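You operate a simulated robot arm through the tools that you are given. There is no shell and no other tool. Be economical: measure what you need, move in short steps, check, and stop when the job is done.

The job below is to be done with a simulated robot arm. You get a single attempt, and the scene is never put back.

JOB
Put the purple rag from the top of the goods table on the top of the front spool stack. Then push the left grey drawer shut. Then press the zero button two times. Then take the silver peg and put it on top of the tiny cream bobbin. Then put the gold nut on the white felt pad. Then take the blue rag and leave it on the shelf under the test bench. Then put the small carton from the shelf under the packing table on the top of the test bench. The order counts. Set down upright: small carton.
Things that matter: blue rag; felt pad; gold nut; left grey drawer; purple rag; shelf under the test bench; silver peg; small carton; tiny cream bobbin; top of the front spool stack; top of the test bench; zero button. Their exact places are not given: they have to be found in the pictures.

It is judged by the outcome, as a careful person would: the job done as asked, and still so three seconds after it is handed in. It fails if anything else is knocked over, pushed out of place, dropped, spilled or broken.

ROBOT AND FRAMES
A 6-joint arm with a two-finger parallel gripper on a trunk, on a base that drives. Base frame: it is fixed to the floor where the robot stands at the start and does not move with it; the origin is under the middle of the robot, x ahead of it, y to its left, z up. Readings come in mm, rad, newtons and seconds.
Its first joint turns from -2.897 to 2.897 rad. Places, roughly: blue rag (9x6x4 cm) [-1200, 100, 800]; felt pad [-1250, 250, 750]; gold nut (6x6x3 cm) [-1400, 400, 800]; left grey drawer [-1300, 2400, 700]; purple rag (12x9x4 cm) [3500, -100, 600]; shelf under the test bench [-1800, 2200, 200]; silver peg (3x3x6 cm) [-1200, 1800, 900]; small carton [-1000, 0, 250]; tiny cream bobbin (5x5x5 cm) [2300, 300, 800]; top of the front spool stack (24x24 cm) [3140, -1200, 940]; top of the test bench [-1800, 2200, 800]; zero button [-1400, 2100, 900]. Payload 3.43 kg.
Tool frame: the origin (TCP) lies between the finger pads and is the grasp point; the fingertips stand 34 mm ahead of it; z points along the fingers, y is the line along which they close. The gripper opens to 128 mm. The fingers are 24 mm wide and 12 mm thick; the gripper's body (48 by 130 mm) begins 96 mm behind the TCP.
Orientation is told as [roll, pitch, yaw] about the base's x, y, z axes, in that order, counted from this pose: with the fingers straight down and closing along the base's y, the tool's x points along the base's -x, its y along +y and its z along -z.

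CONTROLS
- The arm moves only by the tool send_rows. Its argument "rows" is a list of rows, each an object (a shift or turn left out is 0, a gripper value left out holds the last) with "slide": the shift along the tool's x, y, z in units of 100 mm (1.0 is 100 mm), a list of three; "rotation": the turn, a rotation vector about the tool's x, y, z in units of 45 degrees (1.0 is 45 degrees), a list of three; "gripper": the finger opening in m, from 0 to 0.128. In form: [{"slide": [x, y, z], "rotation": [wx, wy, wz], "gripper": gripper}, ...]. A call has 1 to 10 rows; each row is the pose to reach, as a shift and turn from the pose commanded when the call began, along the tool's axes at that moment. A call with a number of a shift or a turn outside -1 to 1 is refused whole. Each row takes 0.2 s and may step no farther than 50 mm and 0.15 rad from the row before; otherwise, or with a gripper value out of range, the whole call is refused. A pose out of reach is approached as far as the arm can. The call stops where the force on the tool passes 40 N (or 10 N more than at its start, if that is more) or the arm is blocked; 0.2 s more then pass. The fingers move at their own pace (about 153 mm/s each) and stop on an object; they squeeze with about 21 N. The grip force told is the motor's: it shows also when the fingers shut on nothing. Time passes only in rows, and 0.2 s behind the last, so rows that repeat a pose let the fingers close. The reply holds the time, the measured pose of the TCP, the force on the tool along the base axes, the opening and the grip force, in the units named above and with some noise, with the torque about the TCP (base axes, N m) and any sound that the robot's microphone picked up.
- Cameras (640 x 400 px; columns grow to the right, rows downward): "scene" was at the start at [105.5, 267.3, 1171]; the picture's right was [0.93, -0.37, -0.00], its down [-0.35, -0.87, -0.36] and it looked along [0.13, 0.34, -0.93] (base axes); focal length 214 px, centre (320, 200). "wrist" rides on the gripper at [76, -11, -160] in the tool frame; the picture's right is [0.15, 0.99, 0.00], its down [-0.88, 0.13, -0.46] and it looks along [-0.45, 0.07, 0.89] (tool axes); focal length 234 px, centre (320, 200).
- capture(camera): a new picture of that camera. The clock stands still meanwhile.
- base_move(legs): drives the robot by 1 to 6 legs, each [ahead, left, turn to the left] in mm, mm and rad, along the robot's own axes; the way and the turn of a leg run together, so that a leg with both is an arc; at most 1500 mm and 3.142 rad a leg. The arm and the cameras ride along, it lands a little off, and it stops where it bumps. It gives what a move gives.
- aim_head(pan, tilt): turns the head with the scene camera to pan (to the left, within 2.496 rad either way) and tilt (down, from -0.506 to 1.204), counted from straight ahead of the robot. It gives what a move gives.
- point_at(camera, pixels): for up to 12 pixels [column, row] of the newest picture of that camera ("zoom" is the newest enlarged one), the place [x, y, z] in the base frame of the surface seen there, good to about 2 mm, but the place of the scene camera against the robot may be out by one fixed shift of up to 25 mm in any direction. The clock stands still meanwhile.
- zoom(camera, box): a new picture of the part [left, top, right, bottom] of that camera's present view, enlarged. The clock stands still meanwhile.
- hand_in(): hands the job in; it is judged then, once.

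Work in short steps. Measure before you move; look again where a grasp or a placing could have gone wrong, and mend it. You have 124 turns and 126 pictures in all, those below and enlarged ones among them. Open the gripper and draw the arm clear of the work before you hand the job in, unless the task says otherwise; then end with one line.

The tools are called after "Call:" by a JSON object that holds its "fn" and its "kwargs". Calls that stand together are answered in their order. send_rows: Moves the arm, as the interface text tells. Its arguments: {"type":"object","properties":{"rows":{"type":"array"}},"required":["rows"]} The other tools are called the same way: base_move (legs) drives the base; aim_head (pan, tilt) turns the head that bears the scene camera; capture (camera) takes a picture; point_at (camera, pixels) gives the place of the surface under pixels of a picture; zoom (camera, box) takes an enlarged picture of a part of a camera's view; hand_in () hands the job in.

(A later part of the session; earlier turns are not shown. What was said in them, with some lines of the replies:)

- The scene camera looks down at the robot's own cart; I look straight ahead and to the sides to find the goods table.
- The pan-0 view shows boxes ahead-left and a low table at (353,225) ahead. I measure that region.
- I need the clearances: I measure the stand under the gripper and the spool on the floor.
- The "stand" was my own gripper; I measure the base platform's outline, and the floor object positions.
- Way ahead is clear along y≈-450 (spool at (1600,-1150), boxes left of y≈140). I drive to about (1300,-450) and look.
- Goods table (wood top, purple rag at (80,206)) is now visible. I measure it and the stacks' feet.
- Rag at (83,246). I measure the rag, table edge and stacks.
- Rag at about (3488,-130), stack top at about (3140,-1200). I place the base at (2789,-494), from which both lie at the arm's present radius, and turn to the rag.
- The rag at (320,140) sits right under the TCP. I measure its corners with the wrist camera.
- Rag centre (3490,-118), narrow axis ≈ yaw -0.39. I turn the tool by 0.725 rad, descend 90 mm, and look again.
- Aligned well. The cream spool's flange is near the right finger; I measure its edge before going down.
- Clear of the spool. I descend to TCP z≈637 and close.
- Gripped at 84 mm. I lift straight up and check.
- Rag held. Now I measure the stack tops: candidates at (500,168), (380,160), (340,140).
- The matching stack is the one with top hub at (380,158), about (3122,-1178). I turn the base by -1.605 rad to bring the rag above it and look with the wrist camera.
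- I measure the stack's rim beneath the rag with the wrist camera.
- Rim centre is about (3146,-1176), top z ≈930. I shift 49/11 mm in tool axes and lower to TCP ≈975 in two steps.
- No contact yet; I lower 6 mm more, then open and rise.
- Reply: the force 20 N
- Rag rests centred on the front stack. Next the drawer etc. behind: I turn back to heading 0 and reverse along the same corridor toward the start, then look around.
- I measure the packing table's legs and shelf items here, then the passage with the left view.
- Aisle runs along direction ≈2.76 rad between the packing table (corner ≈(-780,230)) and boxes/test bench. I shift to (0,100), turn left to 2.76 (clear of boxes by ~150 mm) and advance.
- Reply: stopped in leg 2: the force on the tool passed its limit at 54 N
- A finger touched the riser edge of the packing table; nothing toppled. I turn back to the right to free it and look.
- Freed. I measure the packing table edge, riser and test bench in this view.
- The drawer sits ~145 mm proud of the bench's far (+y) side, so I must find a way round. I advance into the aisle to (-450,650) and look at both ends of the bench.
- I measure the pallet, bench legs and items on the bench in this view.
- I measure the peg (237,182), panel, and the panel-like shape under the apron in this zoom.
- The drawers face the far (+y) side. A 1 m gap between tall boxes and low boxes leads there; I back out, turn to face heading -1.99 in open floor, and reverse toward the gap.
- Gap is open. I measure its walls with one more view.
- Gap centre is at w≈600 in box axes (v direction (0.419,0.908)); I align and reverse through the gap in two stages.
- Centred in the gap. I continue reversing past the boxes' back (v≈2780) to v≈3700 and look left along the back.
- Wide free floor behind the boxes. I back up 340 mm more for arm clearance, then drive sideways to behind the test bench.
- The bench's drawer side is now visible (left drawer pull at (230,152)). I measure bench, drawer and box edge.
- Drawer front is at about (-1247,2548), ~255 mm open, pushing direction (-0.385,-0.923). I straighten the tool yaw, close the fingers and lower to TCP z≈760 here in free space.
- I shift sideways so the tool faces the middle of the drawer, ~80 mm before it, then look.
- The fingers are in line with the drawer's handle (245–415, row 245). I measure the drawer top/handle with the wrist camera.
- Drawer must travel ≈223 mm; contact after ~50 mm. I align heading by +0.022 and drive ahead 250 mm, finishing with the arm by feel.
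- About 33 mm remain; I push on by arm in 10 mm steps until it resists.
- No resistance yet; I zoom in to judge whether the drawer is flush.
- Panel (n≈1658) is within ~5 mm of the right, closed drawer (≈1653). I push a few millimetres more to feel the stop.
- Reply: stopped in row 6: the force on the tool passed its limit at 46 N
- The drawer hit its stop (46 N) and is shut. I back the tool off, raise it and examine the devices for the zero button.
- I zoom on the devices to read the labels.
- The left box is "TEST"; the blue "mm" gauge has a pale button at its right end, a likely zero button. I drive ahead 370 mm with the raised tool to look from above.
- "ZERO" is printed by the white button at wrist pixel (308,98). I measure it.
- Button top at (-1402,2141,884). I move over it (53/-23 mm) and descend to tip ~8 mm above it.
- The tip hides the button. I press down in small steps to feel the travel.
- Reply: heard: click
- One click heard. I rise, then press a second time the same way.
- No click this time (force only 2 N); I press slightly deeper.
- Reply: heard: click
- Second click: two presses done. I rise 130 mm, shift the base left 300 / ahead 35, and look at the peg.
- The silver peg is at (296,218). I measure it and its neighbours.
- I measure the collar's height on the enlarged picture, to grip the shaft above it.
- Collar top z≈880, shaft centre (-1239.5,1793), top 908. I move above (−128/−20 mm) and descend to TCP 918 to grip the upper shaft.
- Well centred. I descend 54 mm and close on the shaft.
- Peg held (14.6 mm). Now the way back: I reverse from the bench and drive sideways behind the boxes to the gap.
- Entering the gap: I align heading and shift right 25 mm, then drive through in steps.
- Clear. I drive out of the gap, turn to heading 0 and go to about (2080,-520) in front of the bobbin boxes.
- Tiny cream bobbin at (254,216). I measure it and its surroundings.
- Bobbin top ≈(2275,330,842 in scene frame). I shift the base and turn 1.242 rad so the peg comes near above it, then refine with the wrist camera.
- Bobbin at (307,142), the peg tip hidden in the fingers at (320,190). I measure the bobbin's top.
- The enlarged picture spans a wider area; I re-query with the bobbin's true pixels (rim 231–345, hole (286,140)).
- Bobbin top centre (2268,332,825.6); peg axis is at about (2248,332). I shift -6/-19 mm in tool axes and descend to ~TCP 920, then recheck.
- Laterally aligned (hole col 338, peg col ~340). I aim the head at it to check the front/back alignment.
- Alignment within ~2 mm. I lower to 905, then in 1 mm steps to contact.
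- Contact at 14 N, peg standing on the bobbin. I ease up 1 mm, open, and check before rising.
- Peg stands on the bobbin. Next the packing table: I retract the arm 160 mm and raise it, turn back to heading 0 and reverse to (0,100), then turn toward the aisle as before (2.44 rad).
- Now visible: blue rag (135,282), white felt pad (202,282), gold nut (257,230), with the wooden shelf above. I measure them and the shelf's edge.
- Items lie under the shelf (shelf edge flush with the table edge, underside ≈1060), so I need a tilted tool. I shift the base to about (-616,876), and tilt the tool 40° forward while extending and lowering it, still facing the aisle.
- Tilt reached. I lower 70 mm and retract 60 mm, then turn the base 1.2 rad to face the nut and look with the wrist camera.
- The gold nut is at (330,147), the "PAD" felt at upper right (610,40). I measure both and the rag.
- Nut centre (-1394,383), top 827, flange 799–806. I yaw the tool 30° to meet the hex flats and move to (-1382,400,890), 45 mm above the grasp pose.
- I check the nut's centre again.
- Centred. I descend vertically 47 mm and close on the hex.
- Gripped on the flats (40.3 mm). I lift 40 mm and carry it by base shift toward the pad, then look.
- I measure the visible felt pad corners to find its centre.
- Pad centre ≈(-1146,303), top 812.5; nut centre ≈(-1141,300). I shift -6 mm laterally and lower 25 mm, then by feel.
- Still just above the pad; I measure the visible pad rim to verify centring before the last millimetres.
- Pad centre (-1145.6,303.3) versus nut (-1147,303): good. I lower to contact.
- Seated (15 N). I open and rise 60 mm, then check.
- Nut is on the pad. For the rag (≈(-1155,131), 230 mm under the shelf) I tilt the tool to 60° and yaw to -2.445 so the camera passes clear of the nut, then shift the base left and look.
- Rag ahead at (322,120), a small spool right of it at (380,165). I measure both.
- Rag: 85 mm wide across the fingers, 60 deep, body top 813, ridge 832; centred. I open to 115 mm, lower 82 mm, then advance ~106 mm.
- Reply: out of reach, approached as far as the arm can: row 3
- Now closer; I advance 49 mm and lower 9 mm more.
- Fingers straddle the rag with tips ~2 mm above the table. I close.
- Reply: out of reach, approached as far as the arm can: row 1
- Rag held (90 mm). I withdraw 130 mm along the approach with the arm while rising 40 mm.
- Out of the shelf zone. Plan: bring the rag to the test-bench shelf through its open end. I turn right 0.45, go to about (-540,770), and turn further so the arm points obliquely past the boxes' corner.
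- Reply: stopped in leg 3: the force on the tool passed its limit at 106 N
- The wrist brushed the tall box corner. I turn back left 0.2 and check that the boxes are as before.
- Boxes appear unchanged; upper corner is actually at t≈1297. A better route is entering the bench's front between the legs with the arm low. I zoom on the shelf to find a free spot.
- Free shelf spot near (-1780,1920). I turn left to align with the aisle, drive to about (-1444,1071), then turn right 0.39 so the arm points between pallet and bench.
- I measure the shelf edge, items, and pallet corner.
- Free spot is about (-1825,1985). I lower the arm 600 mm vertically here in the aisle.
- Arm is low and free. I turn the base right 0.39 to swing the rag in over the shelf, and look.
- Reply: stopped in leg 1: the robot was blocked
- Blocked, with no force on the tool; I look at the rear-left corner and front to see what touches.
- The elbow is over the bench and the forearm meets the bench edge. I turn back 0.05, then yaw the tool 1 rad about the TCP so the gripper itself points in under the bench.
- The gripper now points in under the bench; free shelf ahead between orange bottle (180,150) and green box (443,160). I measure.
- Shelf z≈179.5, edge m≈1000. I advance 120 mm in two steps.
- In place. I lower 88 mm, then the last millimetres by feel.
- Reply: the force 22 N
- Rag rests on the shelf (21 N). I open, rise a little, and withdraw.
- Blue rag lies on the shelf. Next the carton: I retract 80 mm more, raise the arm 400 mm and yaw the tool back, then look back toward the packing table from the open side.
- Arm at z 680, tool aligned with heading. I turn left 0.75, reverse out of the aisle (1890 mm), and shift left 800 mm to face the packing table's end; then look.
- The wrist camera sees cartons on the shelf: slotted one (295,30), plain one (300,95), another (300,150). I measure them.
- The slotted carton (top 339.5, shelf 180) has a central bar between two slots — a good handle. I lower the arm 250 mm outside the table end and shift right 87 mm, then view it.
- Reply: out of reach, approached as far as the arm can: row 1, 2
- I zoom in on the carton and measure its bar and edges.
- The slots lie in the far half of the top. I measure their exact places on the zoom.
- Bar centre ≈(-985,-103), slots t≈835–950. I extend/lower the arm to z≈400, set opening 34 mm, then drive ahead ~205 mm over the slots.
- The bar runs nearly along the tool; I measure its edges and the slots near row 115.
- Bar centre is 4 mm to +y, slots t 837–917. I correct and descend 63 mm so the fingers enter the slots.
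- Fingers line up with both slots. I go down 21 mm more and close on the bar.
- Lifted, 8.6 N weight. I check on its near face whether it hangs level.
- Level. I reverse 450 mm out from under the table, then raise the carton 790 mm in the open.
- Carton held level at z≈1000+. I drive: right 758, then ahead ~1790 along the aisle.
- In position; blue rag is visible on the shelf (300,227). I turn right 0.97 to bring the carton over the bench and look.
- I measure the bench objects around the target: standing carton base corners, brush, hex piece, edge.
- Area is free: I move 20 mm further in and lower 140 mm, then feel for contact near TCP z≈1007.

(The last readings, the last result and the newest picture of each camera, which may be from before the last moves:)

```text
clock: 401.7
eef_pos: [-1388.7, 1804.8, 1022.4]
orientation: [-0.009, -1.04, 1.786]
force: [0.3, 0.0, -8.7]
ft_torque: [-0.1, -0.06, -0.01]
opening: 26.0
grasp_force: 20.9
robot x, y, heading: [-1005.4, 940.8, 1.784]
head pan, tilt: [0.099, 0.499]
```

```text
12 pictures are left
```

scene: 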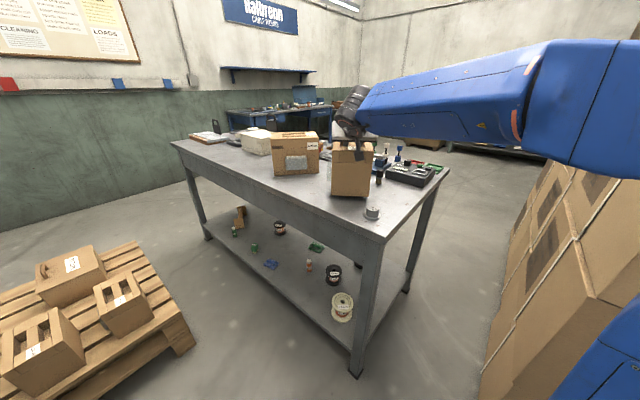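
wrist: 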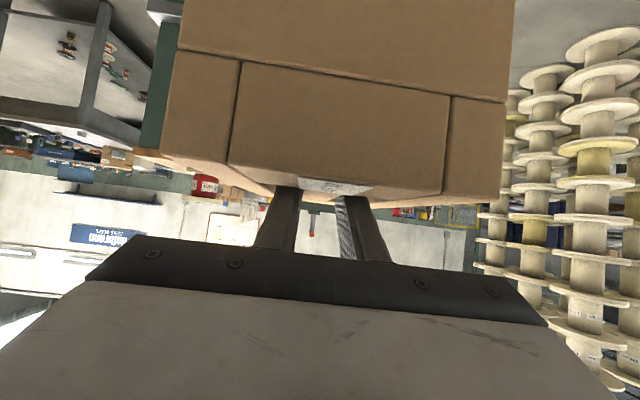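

Carton hovers ~14 mm over the free spot, upright. I lower in small steps until contact.

Call:
{"fn": "send_rows", "kwargs": {"rows": [{"slide": [0.05, 0, 0.03]}, {"slide": [0.087, 0, 0.05]}, {"slide": [0.104, 0, 0.06]}]}}

Call:
{"fn": "send_rows", "kwargs": {"rows": [{"slide": [0.013, 0, 0.0075]}, {"slide": [0.026, 0, 0.015]}]}}

```text
clock: 402.5
eef_pos: [-1389.3, 1806.0, 1009.8]
orientation: [-0.008, -1.041, 1.786]
force: [-0.4, 0.7, -9.6]
ft_torque: [-0.08, -0.03, -0.03]
opening: 25.9
grasp_force: 21.5
robot x, y, heading: [-1003.9, 941.1, 1.786]
head pan, tilt: [0.099, 0.499]
```

```text
clock: 403.1
eef_pos: [-1387.4, 1804.8, 1008.3]
orientation: [-0.005, -1.042, 1.786]
force: [0.5, 5.1, 3.5]
ft_torque: [-0.52, 0.34, -0.09]
opening: 26.1
grasp_force: 21.3
robot x, y, heading: [-1006.8, 937.9, 1.785]
head pan, tilt: [0.099, 0.499]
```

Contact made. I lower 1 mm more, open to 34 mm inside the slots, and rise vertically.

Call:
{"fn": "send_rows", "kwargs": {"rows": [{"slide": [0.01, 0, 0.006]}, {"slide": [0.01, 0, 0.006], "gripper": 0.034}, {"slide": [0.01, 0, 0.006]}, {"slide": [0.01, 0, 0.006]}]}}

Call:
{"fn": "send_rows", "kwargs": {"rows": [{"slide": [-0.13, 0, -0.075]}, {"slide": [-0.26, 0, -0.15]}, {"slide": [-0.52, 0, -0.3]}, {"slide": [-0.864, 0, -0.503]}]}}

Call:
{"fn": "capture", "kwargs": {"camera": "scene"}}

```text
clock: 404.1
eef_pos: [-1387.7, 1805.9, 1005.4]
orientation: [-0.007, -1.04, 1.788]
force: [-0.6, 0.3, 0.4]
ft_torque: [-0.02, -0.06, -0.02]
opening: 33.8
grasp_force: 0.0
robot x, y, heading: [-1005.3, 943.4, 1.783]
head pan, tilt: [0.099, 0.499]
```

```text
clock: 405.1
eef_pos: [-1389.7, 1804.6, 1104.0]
orientation: [-0.007, -1.039, 1.787]
force: [-0.3, 0.1, -0.2]
ft_torque: [0.0, 0.0, 0.0]
opening: 33.9
grasp_force: 0.1
robot x, y, heading: [-1005.7, 940.6, 1.786]
head pan, tilt: [0.099, 0.499]
```

```text
11 pictures are left
```

scene: 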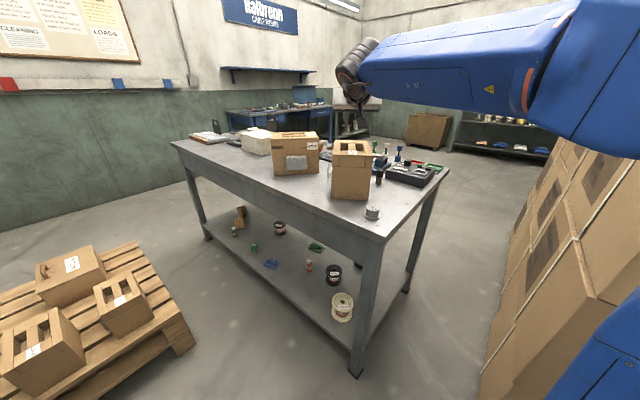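

The carton stands upright on the test bench, the blue rag lies on its shelf. I open the gripper, raise and swing the arm clear over the aisle.

Call:
{"fn": "send_rows", "kwargs": {"rows": [{"slide": [-0.26, 0, -0.15]}, {"slide": [-0.52, 0, -0.3], "gripper": 0.1}]}}

Call:
{"fn": "base_move", "kwargs": {"legs": [[0, 0, 0.9]]}}

Call:
{"fn": "aim_head", "kwargs": {"pan": -0.8, "tilt": 0.5}}

Call:
{"fn": "capture", "kwargs": {"camera": "scene"}}

Call:
{"fn": "aim_head", "kwargs": {"pan": 1.2, "tilt": 0.5}}

Call:
{"fn": "capture", "kwargs": {"camera": "scene"}}

```text
clock: 405.7
eef_pos: [-1388.6, 1806.0, 1165.8]
orientation: [-0.009, -1.039, 1.785]
force: [0.3, 1.2, 0.1]
ft_torque: [0.0, -0.02, 0.01]
opening: 100.2
grasp_force: 0.2
robot x, y, heading: [-1002.7, 938.7, 1.786]
head pan, tilt: [0.099, 0.499]
```

```text
clock: 408.4
eef_pos: [-1922.1, 1173.0, 1165.8]
orientation: [-0.006, -1.039, 2.692]
force: [0.2, 0.1, 0.8]
ft_torque: [0.01, -0.02, 0.0]
opening: 100.2
grasp_force: 0.1
robot x, y, heading: [-1001.9, 942.7, 2.691]
head pan, tilt: [0.099, 0.499]
```

```text
clock: 409.6
eef_pos: [-1923.9, 1172.5, 1166.3]
orientation: [-0.007, -1.039, 2.692]
force: [-1.4, 0.0, -0.1]
ft_torque: [0.02, 0.01, -0.01]
opening: 99.8
grasp_force: 0.0
robot x, y, heading: [-1006.3, 939.7, 2.69]
head pan, tilt: [-0.799, 0.499]
```

```text
10 pictures are left
```

scene: 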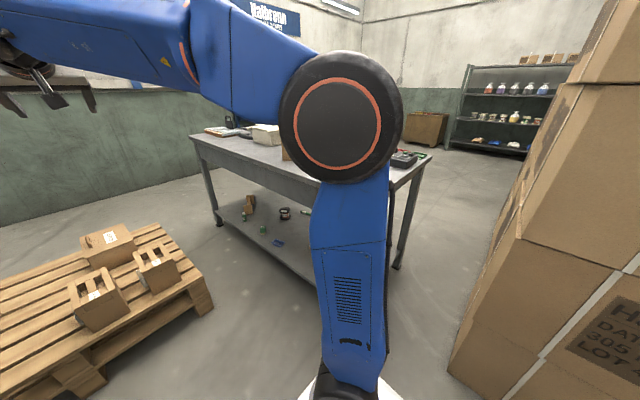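

```text
clock: 411.6
eef_pos: [-1924.4, 1173.5, 1167.3]
orientation: [-0.007, -1.041, 2.692]
force: [0.0, 0.3, -0.5]
ft_torque: [-0.04, 0.0, 0.04]
opening: 99.9
grasp_force: 0.1
robot x, y, heading: [-1003.7, 939.3, 2.694]
head pan, tilt: [1.201, 0.499]
```

```text
9 pictures are left
```

scene: 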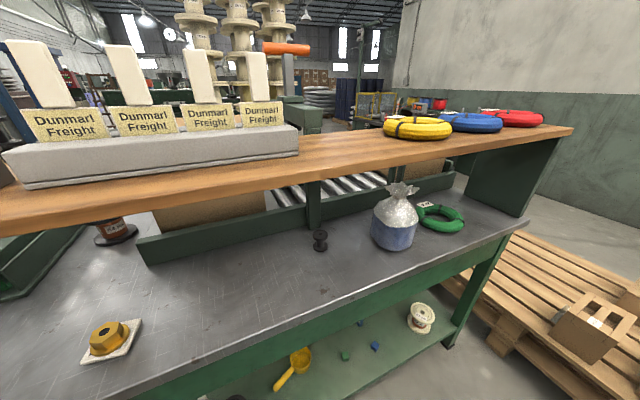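

The gold nut sits on the felt pad at (107,338), nothing is disturbed, and the arm is clear. I hand in.

Call:
{"fn": "hand_in", "kwargs": {}}

```text
The job is handed in.
```

I did all seven steps in the order you gave and handed the job in; the last pictures I took of each placed item showed it in place, with the carton standing upright. On the way, the arm bumped the packing table's upper shelf (54 N) and a tall box stack (106 N), and a base turn stopped once against the test bench. Nothing fell, and I saw nothing shifted in the pictures afterwards.
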